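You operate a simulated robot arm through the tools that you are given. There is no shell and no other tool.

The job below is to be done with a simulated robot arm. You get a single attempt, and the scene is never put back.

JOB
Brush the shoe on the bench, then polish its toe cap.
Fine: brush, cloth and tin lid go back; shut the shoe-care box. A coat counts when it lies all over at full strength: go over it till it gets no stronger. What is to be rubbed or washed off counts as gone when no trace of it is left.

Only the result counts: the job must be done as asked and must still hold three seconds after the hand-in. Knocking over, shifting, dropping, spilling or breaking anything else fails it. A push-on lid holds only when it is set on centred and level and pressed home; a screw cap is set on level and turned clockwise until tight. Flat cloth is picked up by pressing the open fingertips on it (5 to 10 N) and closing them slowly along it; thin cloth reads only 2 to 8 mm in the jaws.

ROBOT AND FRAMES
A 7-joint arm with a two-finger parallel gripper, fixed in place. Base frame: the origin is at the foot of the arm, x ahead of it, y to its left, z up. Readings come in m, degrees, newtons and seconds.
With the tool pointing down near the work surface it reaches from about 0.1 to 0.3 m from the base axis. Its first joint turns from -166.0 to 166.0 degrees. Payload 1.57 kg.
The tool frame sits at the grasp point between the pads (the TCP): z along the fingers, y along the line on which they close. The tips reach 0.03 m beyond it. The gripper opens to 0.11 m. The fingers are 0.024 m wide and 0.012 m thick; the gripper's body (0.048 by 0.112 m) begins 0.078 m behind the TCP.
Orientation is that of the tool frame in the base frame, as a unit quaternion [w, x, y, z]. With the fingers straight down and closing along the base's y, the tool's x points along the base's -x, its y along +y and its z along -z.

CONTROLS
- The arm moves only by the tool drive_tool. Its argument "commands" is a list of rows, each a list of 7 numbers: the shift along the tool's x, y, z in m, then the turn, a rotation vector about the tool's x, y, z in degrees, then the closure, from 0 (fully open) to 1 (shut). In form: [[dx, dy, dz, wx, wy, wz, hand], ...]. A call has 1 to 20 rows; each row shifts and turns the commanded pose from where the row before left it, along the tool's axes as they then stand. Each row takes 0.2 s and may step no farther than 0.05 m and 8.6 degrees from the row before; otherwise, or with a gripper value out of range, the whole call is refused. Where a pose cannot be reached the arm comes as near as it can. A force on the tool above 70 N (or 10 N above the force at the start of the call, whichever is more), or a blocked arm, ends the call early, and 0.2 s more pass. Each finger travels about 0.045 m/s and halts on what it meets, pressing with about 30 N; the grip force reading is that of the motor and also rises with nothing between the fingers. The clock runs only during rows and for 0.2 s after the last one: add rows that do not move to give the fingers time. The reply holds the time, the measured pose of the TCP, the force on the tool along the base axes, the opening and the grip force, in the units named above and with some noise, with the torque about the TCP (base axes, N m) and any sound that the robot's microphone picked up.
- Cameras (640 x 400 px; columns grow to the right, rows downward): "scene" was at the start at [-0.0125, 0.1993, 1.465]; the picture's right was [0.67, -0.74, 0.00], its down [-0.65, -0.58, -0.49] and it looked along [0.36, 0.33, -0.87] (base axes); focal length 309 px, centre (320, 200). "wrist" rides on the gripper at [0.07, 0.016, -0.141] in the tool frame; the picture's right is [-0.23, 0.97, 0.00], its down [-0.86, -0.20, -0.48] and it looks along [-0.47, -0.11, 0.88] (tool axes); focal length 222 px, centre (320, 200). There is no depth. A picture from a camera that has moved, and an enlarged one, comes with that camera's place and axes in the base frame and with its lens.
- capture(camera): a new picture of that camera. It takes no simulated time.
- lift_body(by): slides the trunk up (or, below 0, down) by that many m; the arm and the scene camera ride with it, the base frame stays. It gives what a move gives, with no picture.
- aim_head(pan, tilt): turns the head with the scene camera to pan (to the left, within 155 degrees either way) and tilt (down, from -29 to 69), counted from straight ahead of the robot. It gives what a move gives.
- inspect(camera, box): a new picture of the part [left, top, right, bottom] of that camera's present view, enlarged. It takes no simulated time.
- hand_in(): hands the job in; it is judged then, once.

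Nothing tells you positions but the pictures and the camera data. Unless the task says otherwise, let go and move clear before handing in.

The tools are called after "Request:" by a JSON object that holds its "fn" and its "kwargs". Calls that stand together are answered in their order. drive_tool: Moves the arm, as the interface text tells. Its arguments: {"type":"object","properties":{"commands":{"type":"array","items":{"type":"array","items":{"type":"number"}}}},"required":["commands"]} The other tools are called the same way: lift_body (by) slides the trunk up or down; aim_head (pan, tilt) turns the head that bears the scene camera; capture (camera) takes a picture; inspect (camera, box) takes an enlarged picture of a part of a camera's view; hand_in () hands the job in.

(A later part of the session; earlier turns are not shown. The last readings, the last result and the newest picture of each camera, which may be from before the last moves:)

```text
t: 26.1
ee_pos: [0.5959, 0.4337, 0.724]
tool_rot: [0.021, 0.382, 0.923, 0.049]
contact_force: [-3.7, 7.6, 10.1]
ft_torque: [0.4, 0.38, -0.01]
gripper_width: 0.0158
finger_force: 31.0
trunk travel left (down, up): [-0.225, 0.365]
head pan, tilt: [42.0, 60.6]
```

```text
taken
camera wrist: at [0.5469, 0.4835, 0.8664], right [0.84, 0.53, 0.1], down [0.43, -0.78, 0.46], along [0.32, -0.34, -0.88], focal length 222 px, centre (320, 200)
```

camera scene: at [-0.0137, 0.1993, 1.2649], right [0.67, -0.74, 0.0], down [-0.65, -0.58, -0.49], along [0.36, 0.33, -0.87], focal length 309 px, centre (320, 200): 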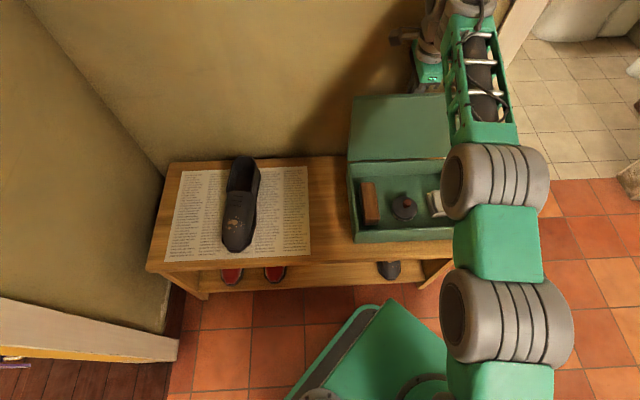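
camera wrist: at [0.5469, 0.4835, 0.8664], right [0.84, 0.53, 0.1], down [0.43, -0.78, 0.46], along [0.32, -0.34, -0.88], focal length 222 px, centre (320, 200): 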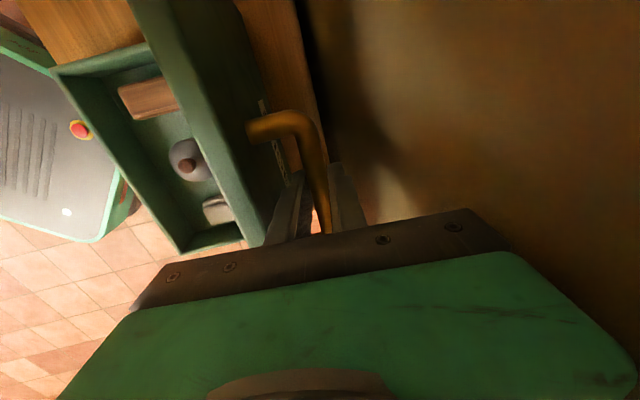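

The lid is about 4° past vertical with the handle close to the wall. I'll open the fingers a little, to 22 mm, and see whether the lid leans back on its own.

Request:
{"fn": "drive_tool", "kwargs": {"commands": [[0, 0, 0, 0, 0, 0, 0.85], [0, 0, 0, 0, 0, 0, 0.82], [0, 0, 0, 0, 0, 0, 0.8], [0, 0, 0, 0, 0, 0, 0.8]]}}

Request:
{"fn": "inspect", "kwargs": {"camera": "wrist", "box": [120, 60, 440, 260]}}

Request:
{"fn": "inspect", "kwargs": {"camera": "scene", "box": [330, 70, 490, 250]}}

```text
t: 27.1
ee_pos: [0.5966, 0.4335, 0.7233]
tool_rot: [0.02, 0.381, 0.923, 0.049]
contact_force: [-0.1, -0.5, 0.8]
ft_torque: [-0.02, -0.01, -0.03]
gripper_width: 0.0218
finger_force: 0.0
trunk travel left (down, up): [-0.225, 0.365]
head pan, tilt: [42.0, 60.6]
```

```text
2.00 times, centred on (280, 160) of wrist
camera zoom: at [0.5478, 0.4833, 0.8661], right [0.84, 0.52, 0.1], down [0.43, -0.78, 0.45], along [0.32, -0.34, -0.88], focal length 444 px, centre (400, 280)
```

zoom: 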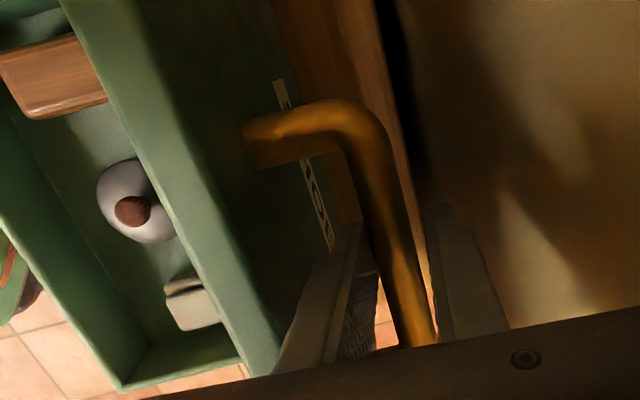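

```text
2.22 times, centred on (410, 160) of scene
camera zoom: at [-0.0124, 0.1994, 1.265], right [0.67, -0.74, 0.0], down [-0.65, -0.58, -0.49], along [0.36, 0.33, -0.87], focal length 686 px, centre (120, 289)
```

zoom: 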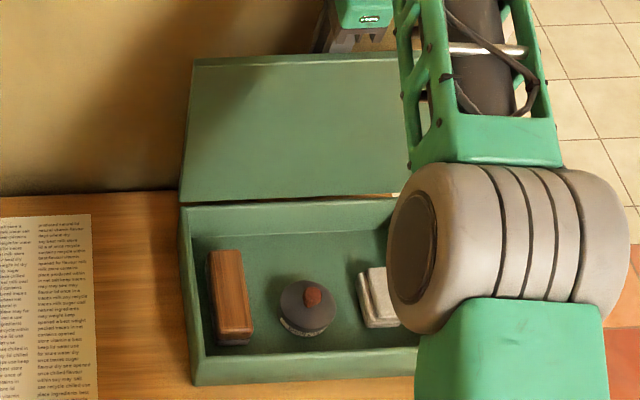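

The lid is leaning back against the wall-side finger. I'll withdraw straight up along the finger axis and let it settle.

Request:
{"fn": "drive_tool", "kwargs": {"commands": [[0, 0, -0.01, 0, 0, 0, 0.8], [0, 0, -0.01, 0, 0, 0, 0.8], [0, 0, -0.01, 0, 0, 0, 0.8], [0, 0, -0.02, 0, 0, 0, 0.8], [0, 0, -0.03, 0, 0, 0, 0.8], [0, 0, -0.03, 0, 0, 0, 0.8], [0, 0, 0, 0, 0, 0, 0.8]]}}

Request:
{"fn": "capture", "kwargs": {"camera": "scene"}}

Request:
{"fn": "capture", "kwargs": {"camera": "wrist"}}

```text
t: 28.7
ee_pos: [0.5833, 0.4178, 0.8202]
tool_rot: [0.019, 0.381, 0.923, 0.049]
contact_force: [0.4, 0.2, -1.4]
ft_torque: [0.01, -0.02, -0.01]
gripper_width: 0.0222
finger_force: 0.1
out of reach, approached as far as the arm can: row 5, 6
trunk travel left (down, up): [-0.225, 0.365]
head pan, tilt: [42.0, 60.6]
```

```text
taken
camera scene: at [-0.0124, 0.1994, 1.2649], right [0.67, -0.74, 0.0], down [-0.65, -0.58, -0.49], along [0.36, 0.33, -0.87], focal length 309 px, centre (320, 200)
```

scene: 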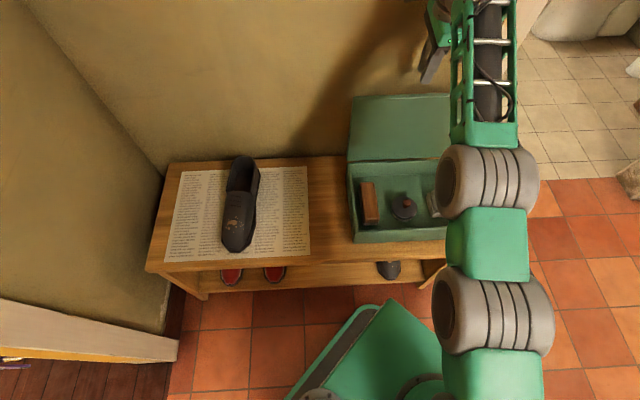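

```text
taken
camera wrist: at [0.5354, 0.4677, 0.9635], right [0.84, 0.53, 0.1], down [0.43, -0.78, 0.46], along [0.32, -0.34, -0.88], focal length 222 px, centre (320, 200)
```

wrist: 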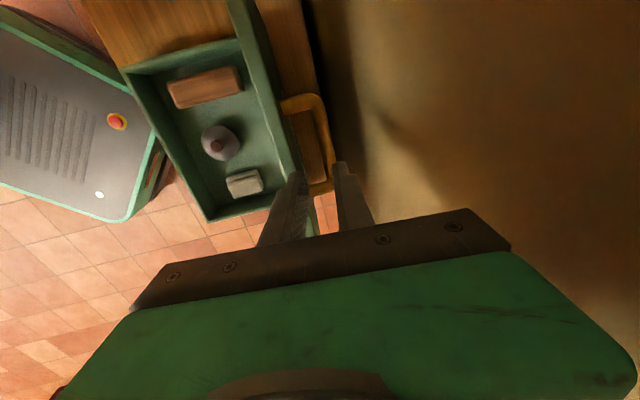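

The lid stays open, resting back toward the wall. I'll bring the hand back over the front of the box at this height and photograph the contents.

Request:
{"fn": "drive_tool", "kwargs": {"commands": [[0, -0.045, 0, 0, 0, 0, 0.8], [0, -0.045, 0, 0, 0, 0, 0.5], [0, -0.045, 0, 0, 0, 0, 0], [0, -0.045, 0, 0, 0, 0, 0], [0, -0.045, 0, 2.8, 0, 0, 0], [0, -0.02, 0, 3, 0, 0, 0], [0, 0, 0, 0, 0, 0, 0]]}}

Request:
{"fn": "capture", "kwargs": {"camera": "scene"}}

Request:
{"fn": "capture", "kwargs": {"camera": "wrist"}}

```text
t: 30.3
ee_pos: [0.4123, 0.2438, 0.7946]
tool_rot: [0.001, 0.382, 0.924, 0.002]
contact_force: [0.2, 0.8, 0.7]
ft_torque: [0.01, 0.02, 0.0]
gripper_width: 0.1099
finger_force: 0.0
out of reach, approached as far as the arm can: row 1
trunk travel left (down, up): [-0.225, 0.365]
head pan, tilt: [42.0, 60.6]
```

```text
taken
camera scene: at [-0.0125, 0.1993, 1.265], right [0.67, -0.74, 0.0], down [-0.65, -0.58, -0.49], along [0.36, 0.33, -0.87], focal length 309 px, centre (320, 200)
```

scene: 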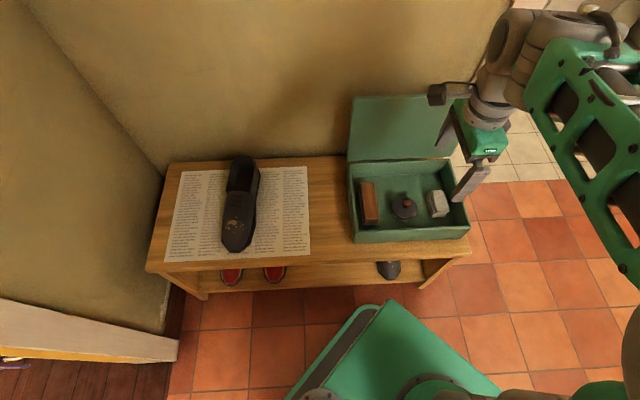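

```text
taken
camera wrist: at [0.3737, 0.3045, 0.9369], right [0.85, 0.53, 0.01], down [0.46, -0.75, 0.48], along [0.26, -0.4, -0.88], focal length 222 px, centre (320, 200)
```

wrist: 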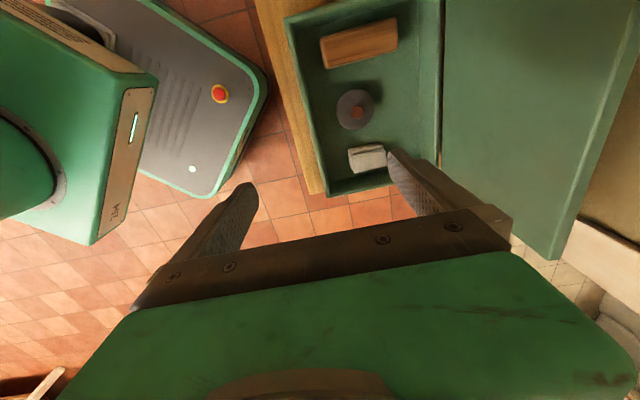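

Request:
{"fn": "inspect", "kwargs": {"camera": "scene", "box": [340, 80, 480, 250]}}

Request:
{"fn": "inspect", "kwargs": {"camera": "scene", "box": [345, 165, 465, 240]}}

Request:
{"fn": "inspect", "kwargs": {"camera": "wrist", "box": [270, 0, 470, 200]}}

```text
2.35 times, centred on (410, 165) of scene
camera zoom: at [-0.0125, 0.1993, 1.265], right [0.67, -0.74, 0.0], down [-0.65, -0.58, -0.49], along [0.36, 0.33, -0.87], focal length 727 px, centre (108, 282)
```

zoom: 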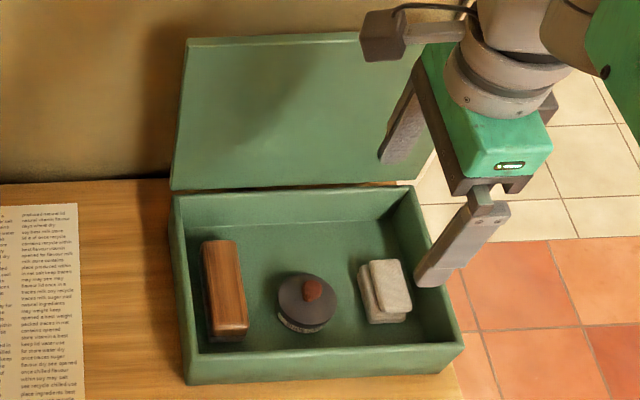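

```text
5.33 times, centred on (405, 202) of scene
camera zoom: at [-0.0125, 0.1993, 1.265], right [0.67, -0.74, 0.0], down [-0.65, -0.58, -0.49], along [0.36, 0.33, -0.87], focal length 1647 px, centre (-133, 187)
```

zoom: 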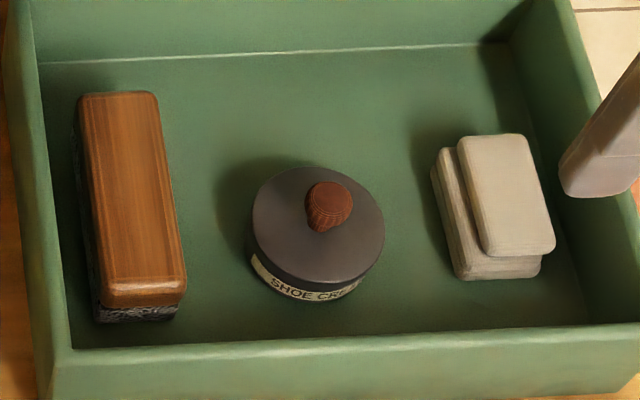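

```text
2.00 times, centred on (370, 100) of wrist
camera zoom: at [0.3737, 0.3045, 0.9369], right [0.85, 0.53, 0.01], down [0.46, -0.75, 0.48], along [0.26, -0.4, -0.88], focal length 444 px, centre (220, 400)
```

zoom: 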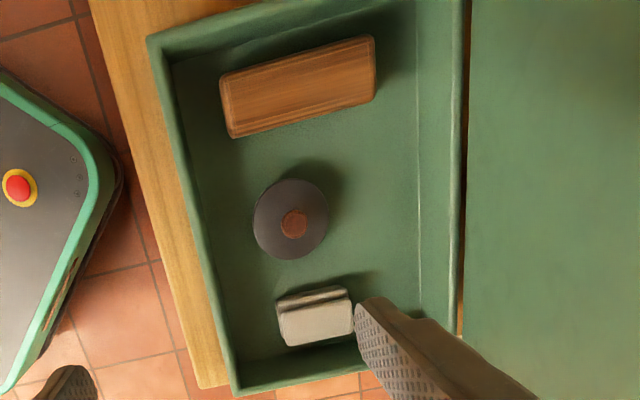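

The open box shows the brush lying front-to-back at about e1 = 0.016, e2 = 0.555 (bench axes), the SHOE CREAM tin in the middle with a brown knob on its lid, and the folded cloth at the right. I'll turn the hand 90° so the fingers close across the brush, with the camera on the robot's side.

Request:
{"fn": "drive_tool", "kwargs": {"commands": [[0, 0, 0, 0, 0, -8.5, 0], [0, 0, 0, 0, 0, -8.5, 0], [0, 0, 0, 0, 0, -8.5, 0], [0, 0, 0, 0, 0, -8.5, 0], [0, 0, 0, 0, 0, -8.5, 0], [0, 0, 0, 0, 0, -8.5, 0], [0, 0, 0, 0, 0, -8.5, 0], [0, 0, 0, 0, 0, -8.5, 0], [0, 0, 0, 0, 0, -8.5, 0], [0, 0, 0, 0, 0, -8.5, 0], [0, 0, 0, 0, 0, -5, 0], [0, 0, 0, 0, 0, 0, 0]]}}

Request:
{"fn": "capture", "kwargs": {"camera": "wrist"}}

Request:
{"fn": "capture", "kwargs": {"camera": "scene"}}

```text
t: 32.9
ee_pos: [0.4108, 0.2469, 0.7941]
tool_rot: [0.003, -0.384, 0.923, 0.001]
contact_force: [0.1, 0.5, 0.4]
ft_torque: [0.0, 0.05, -0.01]
gripper_width: 0.1099
finger_force: 0.1
trunk travel left (down, up): [-0.225, 0.365]
head pan, tilt: [42.0, 60.6]
```

```text
taken
camera wrist: at [0.3496, 0.2078, 0.9361], right [-0.53, 0.85, 0.0], down [0.74, 0.46, 0.48], along [0.41, 0.26, -0.88], focal length 222 px, centre (320, 200)
```

wrist: 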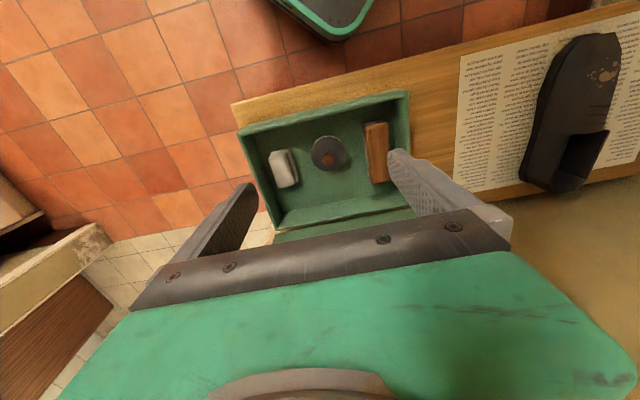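

```text
taken
camera scene: at [-0.0125, 0.1993, 1.265], right [0.67, -0.74, 0.0], down [-0.65, -0.58, -0.49], along [0.36, 0.33, -0.87], focal length 309 px, centre (320, 200)
```

scene: 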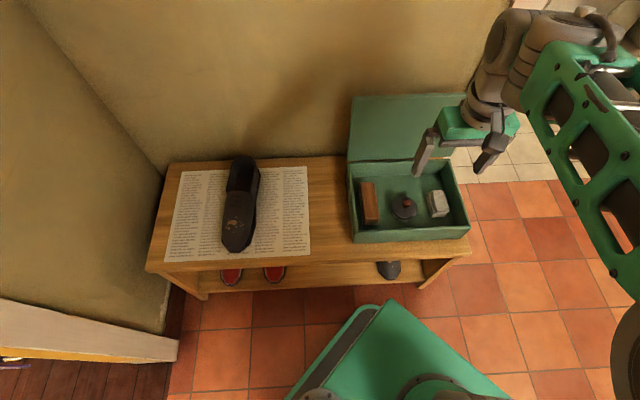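

The hand now closes along the bench. I'll move over the brush, part-close to about 6 cm and descend to z ≈ 0.62 for a closer look.

Request:
{"fn": "drive_tool", "kwargs": {"commands": [[-0.0293, 0.0333, 0, 0, 0, 0, 0.46], [-0.0293, 0.0333, 0, 0, 0, 0, 0.46], [-0.0293, 0.0333, 0, 0, 0, 0, 0.46], [0, 0, 0.04, 0, 0, 0, 0.46], [0, 0, 0.04, 0, 0, 0, 0.46], [0, 0, 0.04, 0, 0, 0, 0.46], [0, 0, 0.04, 0, 0, 0, 0.46], [0, 0, 0, 0, 0, 0, 0.46]]}}

Request:
{"fn": "capture", "kwargs": {"camera": "wrist"}}

Request:
{"fn": "inspect", "kwargs": {"camera": "scene", "box": [330, 110, 480, 250]}}

```text
t: 34.7
ee_pos: [0.404, 0.3821, 0.6345]
tool_rot: [0.004, -0.384, 0.923, 0.0]
contact_force: [0.7, -0.1, -0.1]
ft_torque: [0.02, 0.01, -0.02]
gripper_width: 0.0594
finger_force: 0.0
trunk travel left (down, up): [-0.225, 0.365]
head pan, tilt: [42.0, 60.6]
```

```text
taken
camera wrist: at [0.3414, 0.3435, 0.7759], right [-0.53, 0.85, 0.0], down [0.74, 0.46, 0.48], along [0.41, 0.26, -0.88], focal length 222 px, centre (320, 200)
```

wrist: 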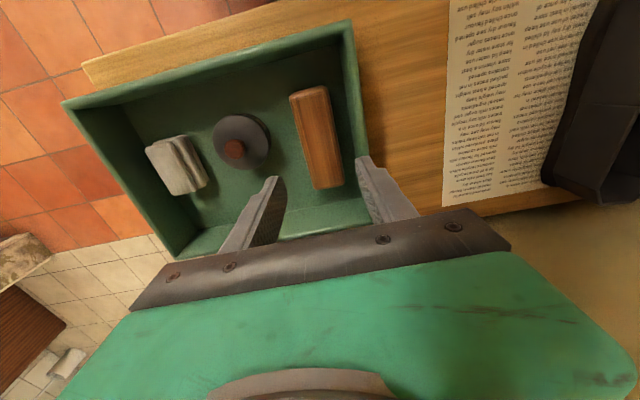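

```text
2.86 times, centred on (405, 180) of scene
camera zoom: at [-0.0124, 0.1994, 1.265], right [0.67, -0.74, 0.0], down [-0.65, -0.58, -0.49], along [0.36, 0.33, -0.87], focal length 882 px, centre (77, 257)
```

zoom: 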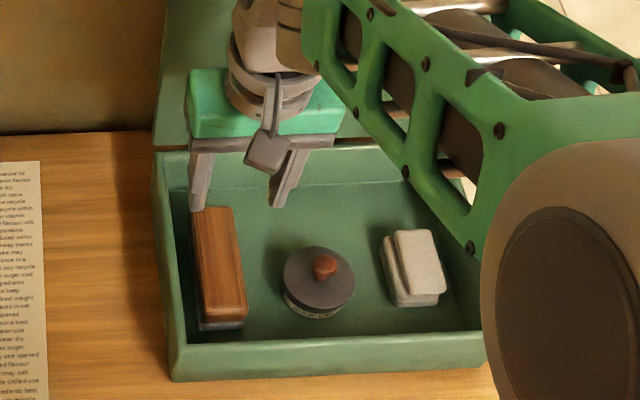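

The brush centre is near e1 = 0.018, e2 = 0.555, with its top near z ≈ 0.492 and the box wall a safe distance from the left finger. I'll go down to grip only the wooden back.

Request:
{"fn": "drive_tool", "kwargs": {"commands": [[0, -0.0025, 0.03, 0, 0, 1.5, 0.5], [0, 0, 0.03, 0, 0, 0, 0.5], [0, 0, 0.03, 0, 0, 0, 0.5], [0, 0, 0.02, 0, 0, 0, 0.5], [0, 0, 0.014, 0, 0, 0, 0.5], [0, 0, 0, 0, 0, 0, 0.5]]}}

Request:
{"fn": "capture", "kwargs": {"camera": "wrist"}}

Request:
{"fn": "inspect", "kwargs": {"camera": "scene", "box": [330, 130, 450, 250]}}

```text
t: 36.1
ee_pos: [0.4072, 0.38, 0.5083]
tool_rot: [0.003, -0.371, 0.928, 0.0]
contact_force: [0.1, 0.8, 0.2]
ft_torque: [0.02, -0.06, 0.03]
gripper_width: 0.0548
finger_force: 0.0
trunk travel left (down, up): [-0.225, 0.365]
head pan, tilt: [42.0, 60.6]
```

```text
taken
camera wrist: at [0.3445, 0.3431, 0.6497], right [-0.51, 0.86, 0.0], down [0.76, 0.44, 0.48], along [0.42, 0.25, -0.88], focal length 222 px, centre (320, 200)
```

wrist: 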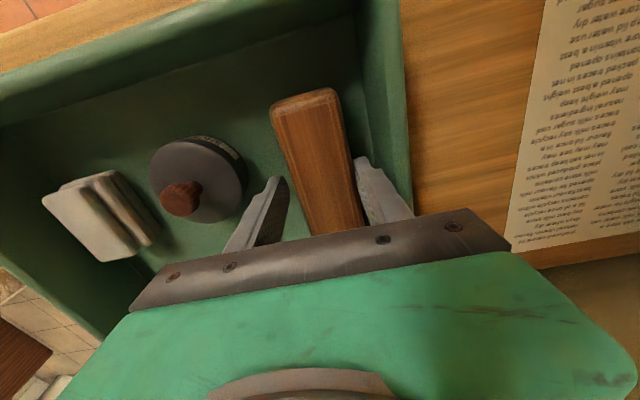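

```text
3.33 times, centred on (390, 190) of scene
camera zoom: at [-0.0124, 0.1994, 1.265], right [0.67, -0.74, 0.0], down [-0.65, -0.58, -0.49], along [0.36, 0.33, -0.87], focal length 1030 px, centre (87, 233)
```

zoom: 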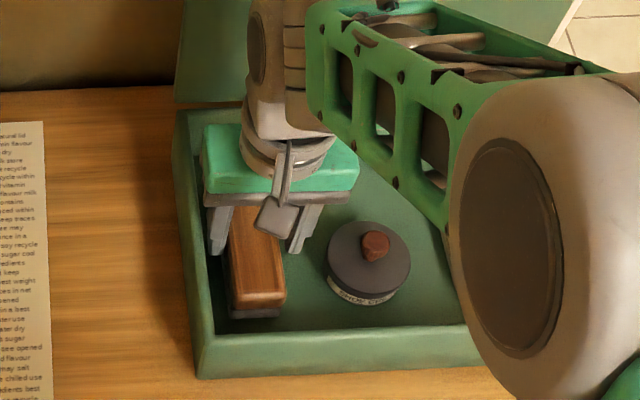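

The fingers straddle the brush with no contact yet. I'll close on it slowly.

Request:
{"fn": "drive_tool", "kwargs": {"commands": [[0, 0, 0, 0, 0, 0, 0.55], [0, 0, 0, 0, 0, 0, 0.6], [0, 0, 0, 0, 0, 0, 0.65], [0, 0, 0, 0, 0, 0, 0.8], [0, 0, 0, 0, 0, 0, 1], [0, 0, 0, 0, 0, 0, 1]]}}

Request:
{"fn": "capture", "kwargs": {"camera": "wrist"}}

```text
t: 37.5
ee_pos: [0.4066, 0.3807, 0.5085]
tool_rot: [0.002, -0.372, 0.928, 0.001]
contact_force: [1.0, 0.1, -0.1]
ft_torque: [0.03, -0.01, 0.03]
gripper_width: 0.0443
finger_force: 29.9
trunk travel left (down, up): [-0.225, 0.365]
head pan, tilt: [42.0, 60.6]
```

```text
taken
camera wrist: at [0.3445, 0.3431, 0.65], right [-0.51, 0.86, 0.0], down [0.76, 0.44, 0.48], along [0.42, 0.25, -0.88], focal length 222 px, centre (320, 200)
```

wrist: 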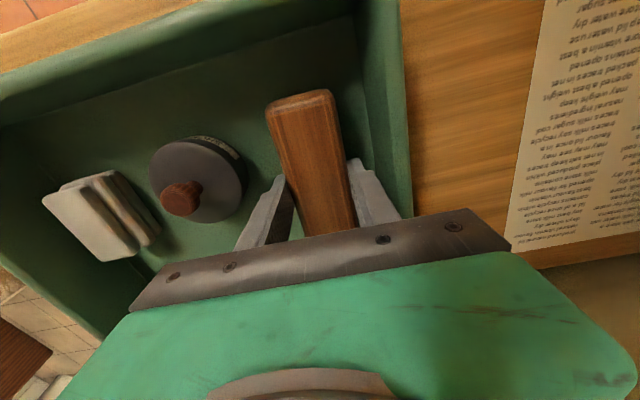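

The brush is held at 30 N, 44 mm wide; I'll note this pose for putting it back. Lifting straight up now.

Request:
{"fn": "drive_tool", "kwargs": {"commands": [[0, 0, -0.02, 0, 0, 0, 1], [0, 0, -0.03, 0, 0, 0, 1], [0, 0, -0.04, 0, 0, 0, 1], [0, 0, -0.04, 0, 0, 0, 1], [0, 0, -0.04, 0, 0, 0, 1], [0, 0, 0, 0, 0, 0, 1]]}}

Request:
{"fn": "capture", "kwargs": {"camera": "wrist"}}

Request:
{"fn": "capture", "kwargs": {"camera": "scene"}}

```text
t: 38.9
ee_pos: [0.4056, 0.3753, 0.6819]
tool_rot: [0.002, -0.371, 0.929, 0.002]
contact_force: [-0.4, -0.2, -0.5]
ft_torque: [-0.01, 0.0, -0.01]
gripper_width: 0.0443
finger_force: 30.0
trunk travel left (down, up): [-0.225, 0.365]
head pan, tilt: [42.0, 60.6]
```

```text
taken
camera wrist: at [0.3436, 0.3377, 0.8242], right [-0.51, 0.86, 0.0], down [0.76, 0.44, 0.48], along [0.42, 0.25, -0.88], focal length 222 px, centre (320, 200)
```

wrist: 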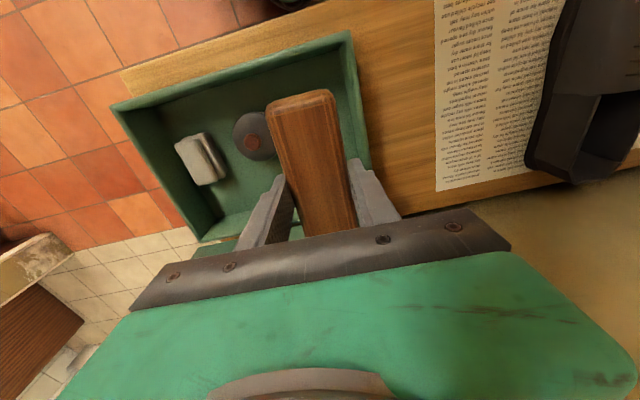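

```text
taken
camera scene: at [-0.0125, 0.1993, 1.265], right [0.67, -0.74, 0.0], down [-0.65, -0.58, -0.49], along [0.36, 0.33, -0.87], focal length 309 px, centre (320, 200)
```

scene: 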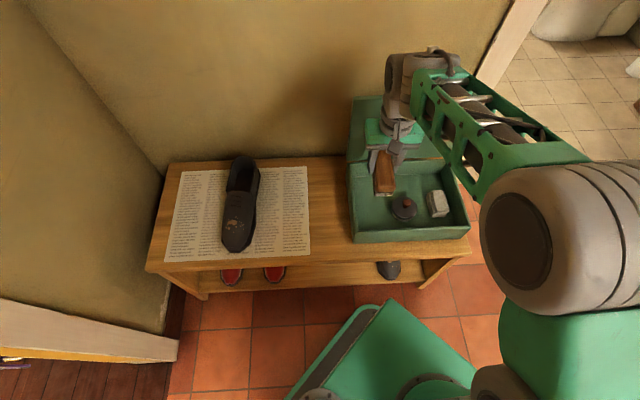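

The brush is up and clear of the box. I'll take a strongly enlarged look at the shoe from the head camera.

Request:
{"fn": "inspect", "kwargs": {"camera": "scene", "box": [210, 185, 270, 260]}}

Request:
{"fn": "inspect", "kwargs": {"camera": "scene", "box": [200, 145, 290, 260]}}

```text
5.33 times, centred on (240, 222) of scene
camera zoom: at [-0.0125, 0.1993, 1.265], right [0.67, -0.74, 0.0], down [-0.65, -0.58, -0.49], along [0.36, 0.33, -0.87], focal length 1647 px, centre (747, 80)
```

zoom: 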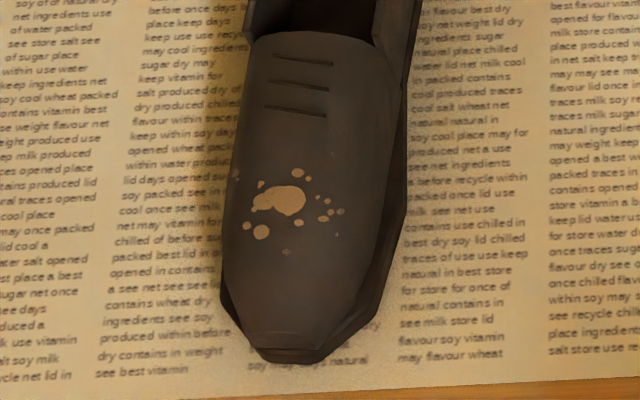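

```text
3.48 times, centred on (245, 202) of scene
camera zoom: at [-0.0125, 0.1993, 1.265], right [0.67, -0.74, 0.0], down [-0.65, -0.58, -0.49], along [0.36, 0.33, -0.87], focal length 1074 px, centre (581, 191)
```

zoom: 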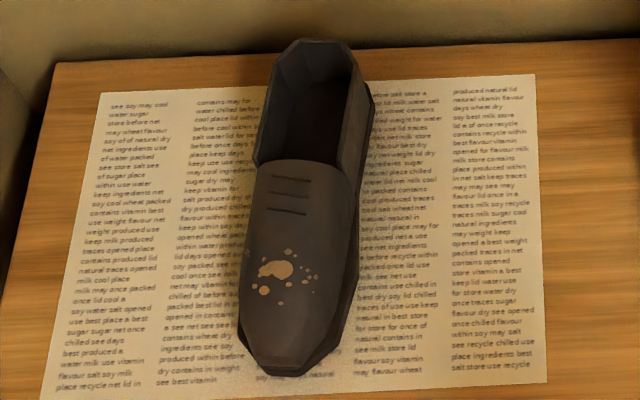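

The dirt is a cluster of tan specks on the vamp just behind the toe, with a couple of faint ones at its edges. I'll carry the brush left, high over the bench, for a wrist view of the shoe profile.

Request:
{"fn": "drive_tool", "kwargs": {"commands": [[0.02, 0.042, 0, 0, 0, 0, 1], [0.02, 0.042, 0, 0, 0, 0, 1], [0.02, 0.042, 0, 0, 0, 0, 1], [0.02, 0.042, 0, 0, 0, 0, 1], [0.02, 0.042, 0, 0, 0, 0, 1], [0, 0, 0, 0, 0, 0, 1]]}}

Request:
{"fn": "capture", "kwargs": {"camera": "wrist"}}

Request:
{"fn": "capture", "kwargs": {"camera": "scene"}}

```text
t: 40.3
ee_pos: [0.1877, 0.4607, 0.6825]
tool_rot: [0.003, -0.371, 0.929, 0.001]
contact_force: [0.0, -1.3, -0.8]
ft_torque: [0.01, 0.01, -0.03]
gripper_width: 0.0442
finger_force: 30.0
trunk travel left (down, up): [-0.225, 0.365]
head pan, tilt: [42.0, 60.6]
```

```text
taken
camera wrist: at [0.1248, 0.4236, 0.823], right [-0.51, 0.86, 0.0], down [0.76, 0.44, 0.48], along [0.42, 0.25, -0.88], focal length 222 px, centre (320, 200)
```

wrist: 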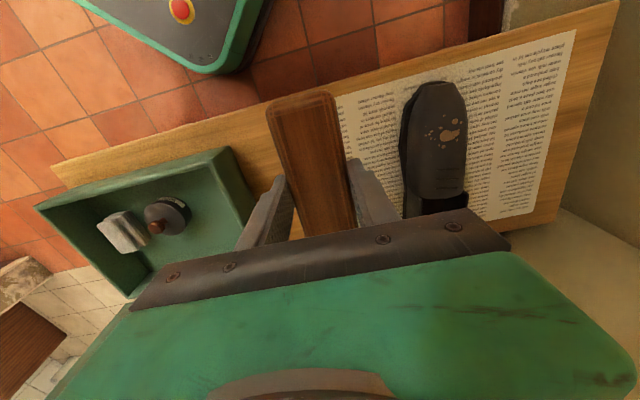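

```text
taken
camera scene: at [-0.0125, 0.1994, 1.2649], right [0.67, -0.74, 0.0], down [-0.65, -0.58, -0.49], along [0.36, 0.33, -0.87], focal length 309 px, centre (320, 200)
```

scene: 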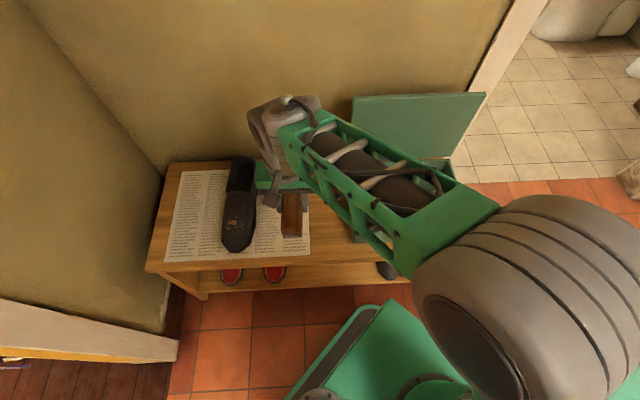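

Request:
{"fn": "inspect", "kwargs": {"camera": "wrist", "box": [380, 60, 500, 230]}}

Request:
{"fn": "inspect", "kwargs": {"camera": "scene", "box": [200, 145, 320, 260]}}

```text
2.35 times, centred on (440, 145) of wrist
camera zoom: at [0.1248, 0.4236, 0.823], right [-0.51, 0.86, 0.0], down [0.76, 0.44, 0.48], along [0.42, 0.25, -0.88], focal length 523 px, centre (38, 329)
```

zoom: 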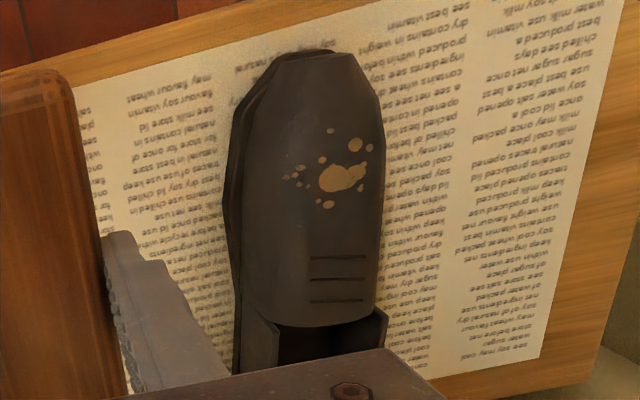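

```text
3.48 times, centred on (260, 202) of scene
camera zoom: at [-0.0125, 0.1994, 1.2649], right [0.67, -0.74, 0.0], down [-0.65, -0.58, -0.49], along [0.36, 0.33, -0.87], focal length 1074 px, centre (529, 191)
```

zoom: 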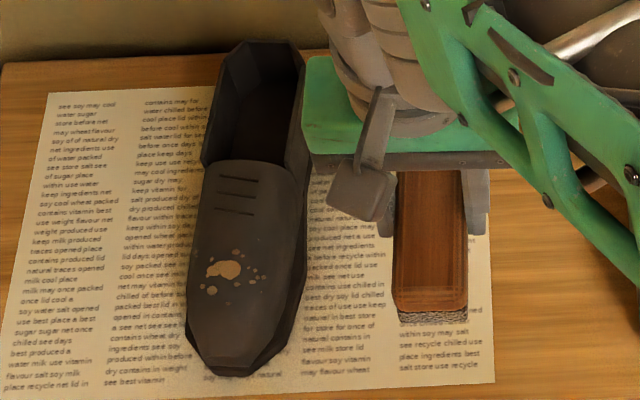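

The top surface rises gently from about z ≈ 0.50 at the toe to 0.513 at the dirt and 0.528 at the tongue, a slope near 10°. The shoe's axis is yawed about 7° from the bench's. I'll place the brush above the dirt, tilted to match the slope, about 4–5 cm up.

Request:
{"fn": "drive_tool", "kwargs": {"commands": [[-0.0068, 0.0401, 0.0156, 0, 0, 0, 1], [-0.0068, 0.0401, 0.0156, 0, 0, 0, 1], [-0.0068, 0.0401, 0.0156, 0, 0, 0, 1], [-0.0068, 0.0401, 0.0156, 0, 0, 0, 1], [0, 0, 0, 0, 0, 5, 1], [0, 0, 0, 0, -5, 0, 1], [0, 0, 0, 0, -5, 0, 1], [0, 0, 0, 0, 0, 0, 1]]}}

Request:
{"fn": "capture", "kwargs": {"camera": "wrist"}}

Request:
{"fn": "inspect", "kwargs": {"camera": "scene", "box": [190, 145, 310, 260]}}

```text
t: 42.1
ee_pos: [0.097, 0.5967, 0.6173]
tool_rot: [0.085, -0.328, 0.94, 0.03]
contact_force: [0.0, -0.1, -0.8]
ft_torque: [-0.02, -0.01, 0.02]
gripper_width: 0.0444
finger_force: 30.4
trunk travel left (down, up): [-0.225, 0.365]
head pan, tilt: [42.0, 60.6]
```

```text
taken
camera wrist: at [0.0132, 0.5504, 0.7456], right [-0.43, 0.9, 0.04], down [0.71, 0.31, 0.62], along [0.55, 0.3, -0.78], focal length 222 px, centre (320, 200)
```

wrist: 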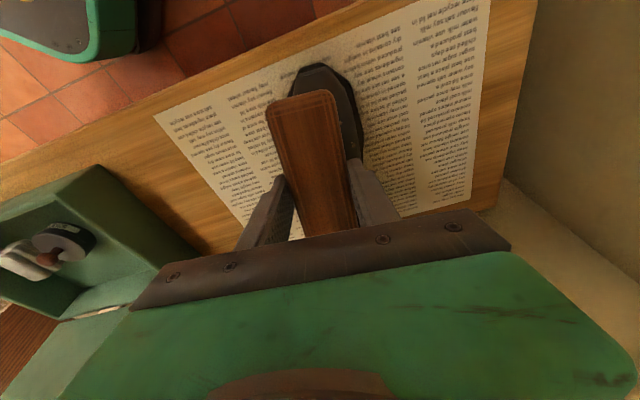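

```text
3.48 times, centred on (250, 202) of scene
camera zoom: at [-0.0125, 0.1994, 1.2649], right [0.67, -0.74, 0.0], down [-0.65, -0.58, -0.49], along [0.36, 0.33, -0.87], focal length 1074 px, centre (564, 191)
```

zoom: 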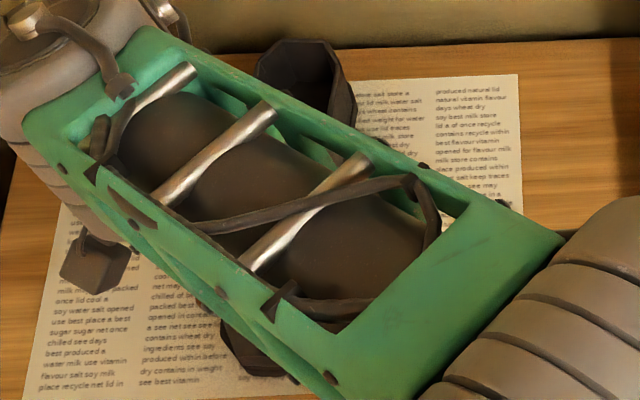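

The brush is above the shoe with its back along the shoe. I'll approach along the tool axis to just above the expected contact, then go in millimetre steps watching the force.

Request:
{"fn": "drive_tool", "kwargs": {"commands": [[0.0045, 0, 0.02, 0, 0, 0, 1], [0.0045, 0, 0.02, 0, 0, 0, 1], [0, 0, 0, 0, 0, 0, 1]]}}

Request:
{"fn": "inspect", "kwargs": {"camera": "wrist", "box": [220, 40, 420, 240]}}

```text
t: 42.9
ee_pos: [0.0965, 0.5961, 0.5767]
tool_rot: [0.085, -0.329, 0.94, 0.029]
contact_force: [-0.2, 0.1, -1.3]
ft_torque: [-0.01, 0.0, -0.01]
gripper_width: 0.0439
finger_force: 30.0
trunk travel left (down, up): [-0.225, 0.365]
head pan, tilt: [42.0, 60.6]
```

```text
2.00 times, centred on (320, 140) of wrist
camera zoom: at [0.0119, 0.5493, 0.704], right [-0.43, 0.9, 0.04], down [0.72, 0.31, 0.62], along [0.55, 0.3, -0.78], focal length 444 px, centre (320, 320)
```

zoom: 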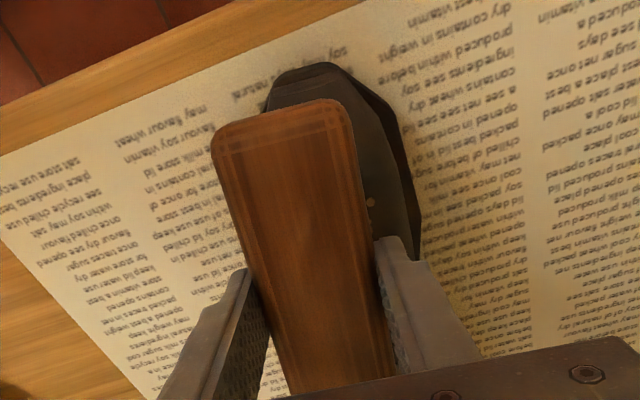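

The brush hovers over the toe and vamp. I'll continue down in small steps, checking force.

Request:
{"fn": "drive_tool", "kwargs": {"commands": [[0, 0, 0.006, 0, 0, 0, 1], [0, 0, 0.003, 0, 0, 0, 1], [0, 0, 0, 0, 0, 0, 1]]}}

```text
t: 43.7
ee_pos: [0.0972, 0.5965, 0.5673]
tool_rot: [0.084, -0.329, 0.94, 0.029]
contact_force: [-0.5, 0.3, -0.8]
ft_torque: [-0.02, -0.01, 0.03]
gripper_width: 0.0441
finger_force: 29.9
trunk travel left (down, up): [-0.225, 0.365]
head pan, tilt: [42.0, 60.6]
```

No contact yet at z = 0.567; continuing with 2 mm steps.

Request:
{"fn": "drive_tool", "kwargs": {"commands": [[0, 0, 0.002, 0, 0, 0, 1], [0, 0, 0.002, 0, 0, 0, 1], [0, 0, 0, 0, 0, 0, 1]]}}

```text
t: 44.5
ee_pos: [0.0979, 0.5973, 0.5639]
tool_rot: [0.085, -0.329, 0.94, 0.031]
contact_force: [-0.5, 0.2, -1.0]
ft_torque: [-0.04, -0.02, 0.01]
gripper_width: 0.0441
finger_force: 30.1
trunk travel left (down, up): [-0.225, 0.365]
head pan, tilt: [42.0, 60.6]
```

Still free at z = 0.564. Two more 2 mm steps.

Request:
{"fn": "drive_tool", "kwargs": {"commands": [[0, 0, 0.002, 0, 0, 0, 1], [0, 0, 0.002, 0, 0, 0, 1], [0, 0, 0, 0, 0, 0, 1]]}}

Request:
{"fn": "inspect", "kwargs": {"camera": "wrist", "box": [220, 40, 420, 240]}}

```text
t: 45.3
ee_pos: [0.0986, 0.5973, 0.5606]
tool_rot: [0.085, -0.33, 0.94, 0.03]
contact_force: [-0.1, -0.6, -0.1]
ft_torque: [0.02, 0.0, 0.02]
gripper_width: 0.0444
finger_force: 30.4
trunk travel left (down, up): [-0.225, 0.365]
head pan, tilt: [42.0, 60.6]
```

```text
2.00 times, centred on (320, 140) of wrist
camera zoom: at [0.0147, 0.5515, 0.6871], right [-0.43, 0.9, 0.04], down [0.72, 0.31, 0.62], along [0.55, 0.3, -0.78], focal length 444 px, centre (320, 320)
```

zoom: 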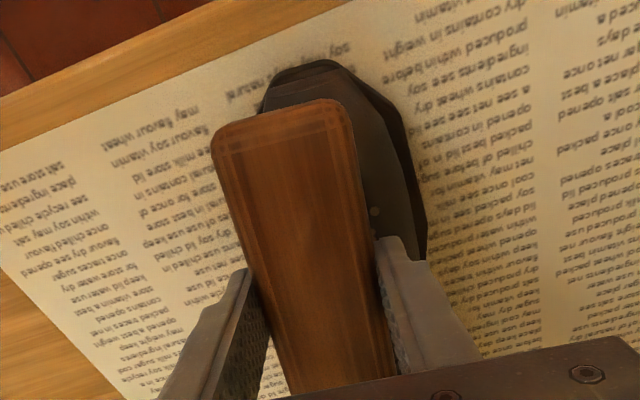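

No force yet at 0.5606, right where I expect contact. Continuing with 1.5 mm steps.

Request:
{"fn": "drive_tool", "kwargs": {"commands": [[0, 0, 0.0015, 0, 0, 0, 1], [0, 0, 0.0015, 0, 0, 0, 1], [0, 0, 0, 0, 0, 0, 1]]}}

```text
t: 46.1
ee_pos: [0.0986, 0.5976, 0.5583]
tool_rot: [0.085, -0.33, 0.94, 0.031]
contact_force: [-3.9, -7.3, 10.6]
ft_torque: [0.36, -0.39, -0.15]
gripper_width: 0.044
finger_force: 29.6
trunk travel left (down, up): [-0.225, 0.365]
head pan, tilt: [42.0, 60.6]
```

Contact: about 11 N up, but the torque shows the brush's rear end touching first. I'll back off, tilt 3° more and shift 1 cm toward the toe, then press again.

Request:
{"fn": "drive_tool", "kwargs": {"commands": [[0, 0, -0.003, 0, 0, 0, 1], [0.012, 0, 0, 0, -3.5, 0, 1], [0, 0, 0.002, 0, 0, 0, 1], [0, 0, 0, 0, 0, 0, 1]]}}

```text
t: 47.1
ee_pos: [0.091, 0.5907, 0.5562]
tool_rot: [0.114, -0.328, 0.937, 0.04]
contact_force: [-1.3, -1.1, -0.4]
ft_torque: [0.01, -0.02, -0.01]
gripper_width: 0.0443
finger_force: 30.2
trunk travel left (down, up): [-0.225, 0.365]
head pan, tilt: [42.0, 60.6]
```

Request:
{"fn": "drive_tool", "kwargs": {"commands": [[0, 0, 0.0015, 0, 0, 0, 1], [0, 0, 0.0015, 0, 0, 0, 1], [0, 0, 0, 0, 0, 0, 1]]}}

```text
t: 47.9
ee_pos: [0.0902, 0.5916, 0.5536]
tool_rot: [0.114, -0.328, 0.937, 0.039]
contact_force: [-0.4, -0.1, -1.5]
ft_torque: [-0.03, -0.03, -0.04]
gripper_width: 0.044
finger_force: 30.2
trunk travel left (down, up): [-0.225, 0.365]
head pan, tilt: [42.0, 60.6]
```

Still free at z = 0.5536; continuing.

Request:
{"fn": "drive_tool", "kwargs": {"commands": [[0, 0, 0.0015, 0, 0, 0, 1], [0, 0, 0.0015, 0, 0, 0, 1], [0, 0, 0, 0, 0, 0, 1]]}}

```text
t: 48.7
ee_pos: [0.0905, 0.5902, 0.5515]
tool_rot: [0.114, -0.328, 0.937, 0.042]
contact_force: [-5.1, -9.3, 13.3]
ft_torque: [0.51, -0.58, -0.24]
gripper_width: 0.0442
finger_force: 30.0
trunk travel left (down, up): [-0.225, 0.365]
head pan, tilt: [42.0, 60.6]
```

The rear end is still first to touch, so the slope is steeper than I thought, about 15–17°. I'll lift, tilt further and come down vertically in small steps.

Request:
{"fn": "drive_tool", "kwargs": {"commands": [[-0.0012, 0, -0.0049, 0, 0, 0, 1], [0, 0, 0, 0, -3.5, 0, 1], [0.0006, 0, 0.0019, 0, 0, 0, 1], [0, 0, 0, 0, 0, 0, 1]]}}

Request:
{"fn": "inspect", "kwargs": {"camera": "wrist", "box": [220, 40, 420, 240]}}

```text
t: 49.7
ee_pos: [0.0901, 0.5913, 0.5532]
tool_rot: [0.143, -0.327, 0.933, 0.05]
contact_force: [-5.6, -7.7, 8.5]
ft_torque: [-0.69, 0.71, 0.22]
gripper_width: 0.0441
finger_force: 29.5
trunk travel left (down, up): [-0.225, 0.365]
head pan, tilt: [42.0, 60.6]
```

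```text
2.00 times, centred on (320, 140) of wrist
camera zoom: at [-0.0048, 0.5356, 0.6689], right [-0.44, 0.9, 0.07], down [0.65, 0.26, 0.71], along [0.62, 0.36, -0.7], focal length 444 px, centre (320, 320)
```

zoom: 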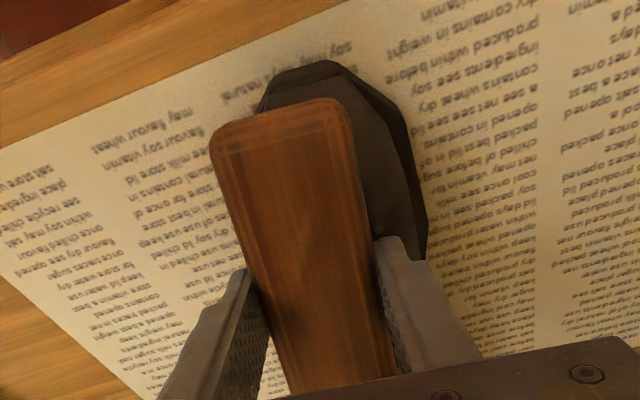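

Now the front end touches first, so the brush lies flat at about 15°. Before stroking I'll lift off and check the shoe for movement or change.

Request:
{"fn": "drive_tool", "kwargs": {"commands": [[-0.01, 0, -0.03, 0, 0, 0, 1], [0, -0.03, -0.03, 0, 0, 0, 1], [0, -0.045, 0, 0, 0, 0, 1], [0, -0.045, 0, 0, 0, 0, 1], [0, 0, 0, 0, 0, 0, 1]]}}

Request:
{"fn": "capture", "kwargs": {"camera": "wrist"}}

Request:
{"fn": "inspect", "kwargs": {"camera": "scene", "box": [200, 145, 320, 260]}}

```text
t: 50.9
ee_pos: [0.1615, 0.4906, 0.6093]
tool_rot: [0.143, -0.327, 0.933, 0.049]
contact_force: [-0.5, -0.7, -1.6]
ft_torque: [0.01, 0.03, -0.01]
gripper_width: 0.0443
finger_force: 30.0
trunk travel left (down, up): [-0.225, 0.365]
head pan, tilt: [42.0, 60.6]
```

```text
taken
camera wrist: at [0.0665, 0.435, 0.7249], right [-0.44, 0.9, 0.07], down [0.65, 0.26, 0.71], along [0.62, 0.36, -0.7], focal length 222 px, centre (320, 200)
```

wrist: 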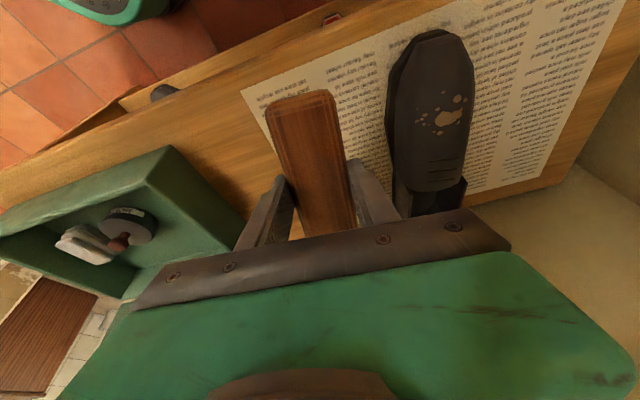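

```text
3.48 times, centred on (260, 202) of scene
camera zoom: at [-0.0125, 0.1992, 1.265], right [0.67, -0.74, 0.0], down [-0.65, -0.58, -0.49], along [0.36, 0.33, -0.87], focal length 1074 px, centre (529, 191)
```

zoom: 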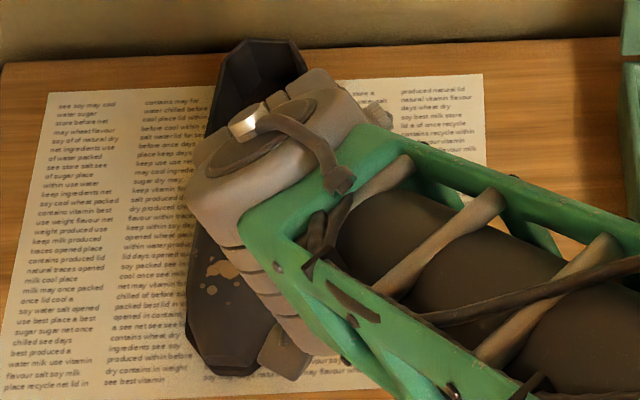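

The shoe hasn't moved. I'll zoom on the dirt.

Request:
{"fn": "inspect", "kwargs": {"camera": "wrist", "box": [380, 20, 490, 220]}}

Request:
{"fn": "inspect", "kwargs": {"camera": "wrist", "box": [395, 75, 485, 165]}}

```text
2.00 times, centred on (435, 120) of wrist
camera zoom: at [0.0665, 0.435, 0.7249], right [-0.44, 0.9, 0.07], down [0.65, 0.26, 0.71], along [0.62, 0.36, -0.7], focal length 444 px, centre (90, 360)
```

zoom: 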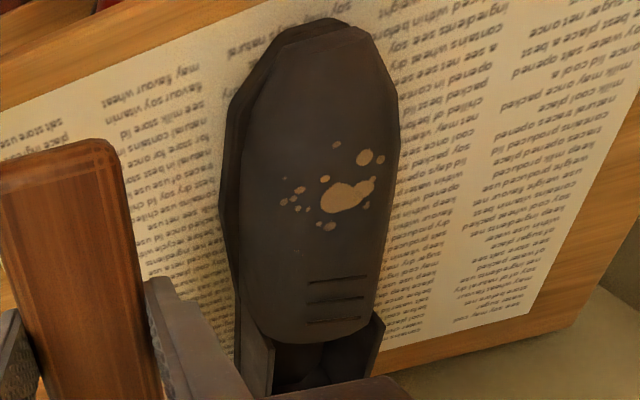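

```text
4.44 times, centred on (440, 120) of wrist
camera zoom: at [0.0665, 0.435, 0.7249], right [-0.44, 0.9, 0.07], down [0.65, 0.26, 0.71], along [0.62, 0.36, -0.7], focal length 987 px, centre (-213, 556)
```

zoom: 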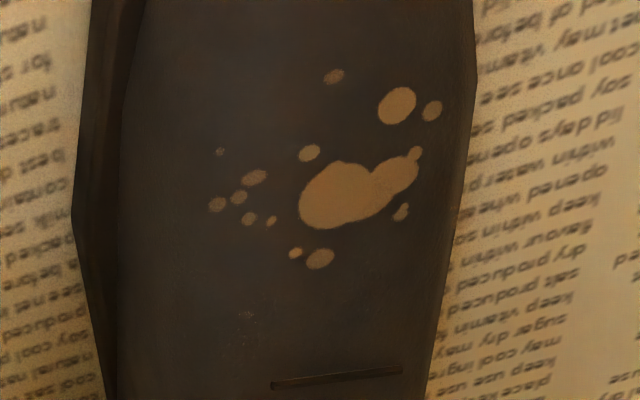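

The specks are still there, apart from one faint spot behind them. I'll come in again at a 15° tilt, centred on the main blob, and start brushing.

Request:
{"fn": "drive_tool", "kwargs": {"commands": [[0, 0, 0, 0, 2.4, 0, 1], [0.0006, 0.043, 0.0115, 0, 0, 0, 1], [0.0006, 0.043, 0.0115, 0, 0, 0, 1], [0.0006, 0.043, 0.0115, 0, 0, 0, 1], [0.0052, 0, 0.0193, 0, 0, 0, 1], [0, 0, 0, 0, 0, 0, 1]]}}

```text
t: 52.3
ee_pos: [0.0851, 0.5994, 0.559]
tool_rot: [0.123, -0.327, 0.936, 0.043]
contact_force: [-0.4, -0.5, -0.6]
ft_torque: [-0.02, 0.04, 0.0]
gripper_width: 0.0445
finger_force: 29.8
trunk travel left (down, up): [-0.225, 0.365]
head pan, tilt: [42.0, 60.6]
```

In position above the blob at z = 0.559. Lowering in 2 mm vertical steps.

Request:
{"fn": "drive_tool", "kwargs": {"commands": [[0.0005, 0, 0.0019, 0, 0, 0, 1], [0.0005, 0, 0.0019, 0, 0, 0, 1], [0, 0, 0, 0, 0, 0, 1]]}}

```text
t: 53.1
ee_pos: [0.0839, 0.599, 0.5544]
tool_rot: [0.122, -0.328, 0.936, 0.043]
contact_force: [-0.6, 0.5, -0.8]
ft_torque: [0.0, 0.02, 0.03]
gripper_width: 0.0442
finger_force: 29.8
trunk travel left (down, up): [-0.225, 0.365]
head pan, tilt: [42.0, 60.6]
```

Request:
{"fn": "drive_tool", "kwargs": {"commands": [[0.0005, 0, 0.0019, 0, 0, 0, 1], [0.0004, 0, 0.0014, 0, 0, 0, 1], [0, 0, 0, 0, 0, 0, 1]]}}

```text
t: 53.9
ee_pos: [0.0836, 0.5982, 0.5522]
tool_rot: [0.123, -0.328, 0.936, 0.043]
contact_force: [-0.4, -0.7, 0.5]
ft_torque: [0.02, 0.05, 0.01]
gripper_width: 0.0443
finger_force: 30.4
trunk travel left (down, up): [-0.225, 0.365]
head pan, tilt: [42.0, 60.6]
```

Contact is just beginning. One more millimetre.

Request:
{"fn": "drive_tool", "kwargs": {"commands": [[0.0003, 0, 0.001, 0, 0, 0, 1], [0, 0, 0, 0, 0, 0, 1]]}}

```text
t: 54.5
ee_pos: [0.0836, 0.5971, 0.5528]
tool_rot: [0.123, -0.327, 0.936, 0.043]
contact_force: [0.5, -1.5, 2.5]
ft_torque: [0.07, -0.2, -0.1]
gripper_width: 0.0443
finger_force: 30.2
trunk travel left (down, up): [-0.225, 0.365]
head pan, tilt: [42.0, 60.6]
```

Light contact of about 3 N. I'll press half a millimetre more and make short strokes along the shoe.

Request:
{"fn": "drive_tool", "kwargs": {"commands": [[0.0001, 0, 0.0006, 0, 0, 0, 1], [0.006, 0, 0, 0, 0, 0, 1], [0.006, 0, 0, 0, 0, 0, 1], [-0.006, 0, 0, 0, 0, 0, 1], [-0.006, 0, 0, 0, 0, 0, 1], [-0.006, 0, 0, 0, 0, 0, 1], [-0.006, 0, 0, 0, 0, 0, 1], [0.006, 0, 0, 0, 0, 0, 1], [0.006, 0, 0, 0, 0, 0, 1]]}}

```text
t: 56.5
ee_pos: [0.084, 0.5974, 0.5524]
tool_rot: [0.124, -0.326, 0.936, 0.043]
contact_force: [3.8, 0.0, 7.4]
ft_torque: [0.19, -0.35, -0.11]
gripper_width: 0.044
finger_force: 30.1
trunk travel left (down, up): [-0.225, 0.365]
head pan, tilt: [42.0, 60.6]
```

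Contact is steady at about 7–8 N. I'll do a set of strokes along and across, then lift and look.

Request:
{"fn": "drive_tool", "kwargs": {"commands": [[0.008, 0, 0, 0, 0, 0, 1], [0.008, 0, 0, 0, 0, 0, 1], [-0.008, 0, 0, 0, 0, 0, 1], [-0.008, 0, 0, 0, 0, 0, 1], [-0.008, 0, 0, 0, 0, 0, 1], [-0.008, 0, 0, 0, 0, 0, 1], [0.008, 0.004, 0, 0, 0, 0, 1], [0.008, 0.004, 0, 0, 0, 0, 1], [0.008, 0, 0, 0, 0, 0, 1], [0.008, 0, 0, 0, 0, 0, 1], [-0.008, -0.004, 0, 0, 0, 0, 1], [-0.008, -0.004, 0, 0, 0, 0, 1], [-0.008, -0.004, 0, 0, 0, 0, 1], [-0.008, -0.004, 0, 0, 0, 0, 1], [0.008, 0, 0, 0, 0, 0, 1], [0.008, 0, 0, 0, 0, 0, 1]]}}

Request:
{"fn": "drive_tool", "kwargs": {"commands": [[-0.008, 0, -0.03, 0, 0, 0, 1], [-0.008, -0.02, -0.03, 0, 0, 0, 1], [0, -0.045, 0, 0, 0, 0, 1], [0, -0.045, 0, 0, 0, 0, 1], [0, 0, 0, 0, 0, 0, 1]]}}

Request:
{"fn": "capture", "kwargs": {"camera": "wrist"}}

Request:
{"fn": "inspect", "kwargs": {"camera": "wrist", "box": [380, 20, 490, 220]}}

```text
t: 59.9
ee_pos: [0.0886, 0.5917, 0.5526]
tool_rot: [0.122, -0.327, 0.936, 0.043]
contact_force: [0.0, -0.9, -1.0]
ft_torque: [0.01, 0.0, 0.01]
gripper_width: 0.0441
finger_force: 29.7
trunk travel left (down, up): [-0.225, 0.365]
head pan, tilt: [42.0, 60.6]
```

```text
t: 61.1
ee_pos: [0.1581, 0.5037, 0.6134]
tool_rot: [0.121, -0.328, 0.936, 0.043]
contact_force: [-0.2, -0.5, -0.8]
ft_torque: [-0.02, -0.01, -0.03]
gripper_width: 0.044
finger_force: 29.6
trunk travel left (down, up): [-0.225, 0.365]
head pan, tilt: [42.0, 60.6]
```

```text
taken
camera wrist: at [0.0666, 0.4527, 0.7325], right [-0.44, 0.9, 0.06], down [0.67, 0.28, 0.68], along [0.6, 0.34, -0.73], focal length 222 px, centre (320, 200)
```

wrist: 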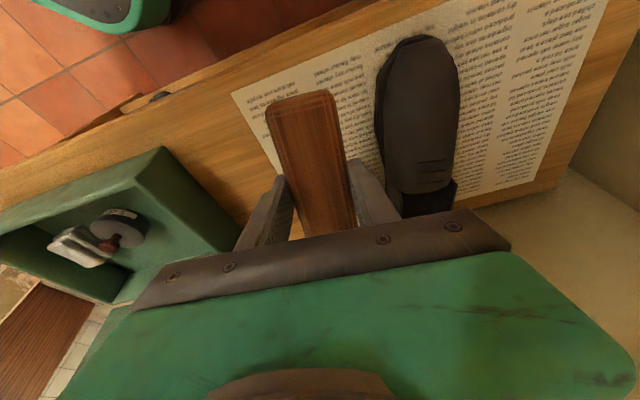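

```text
2.00 times, centred on (435, 120) of wrist
camera zoom: at [0.0666, 0.4527, 0.7325], right [-0.44, 0.9, 0.06], down [0.67, 0.28, 0.68], along [0.6, 0.34, -0.73], focal length 444 px, centre (90, 360)
```

zoom: 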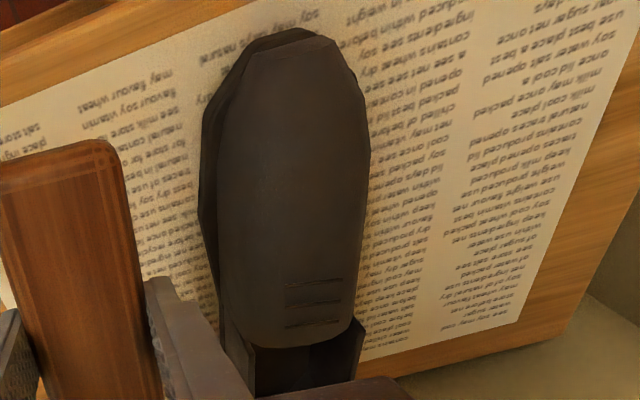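

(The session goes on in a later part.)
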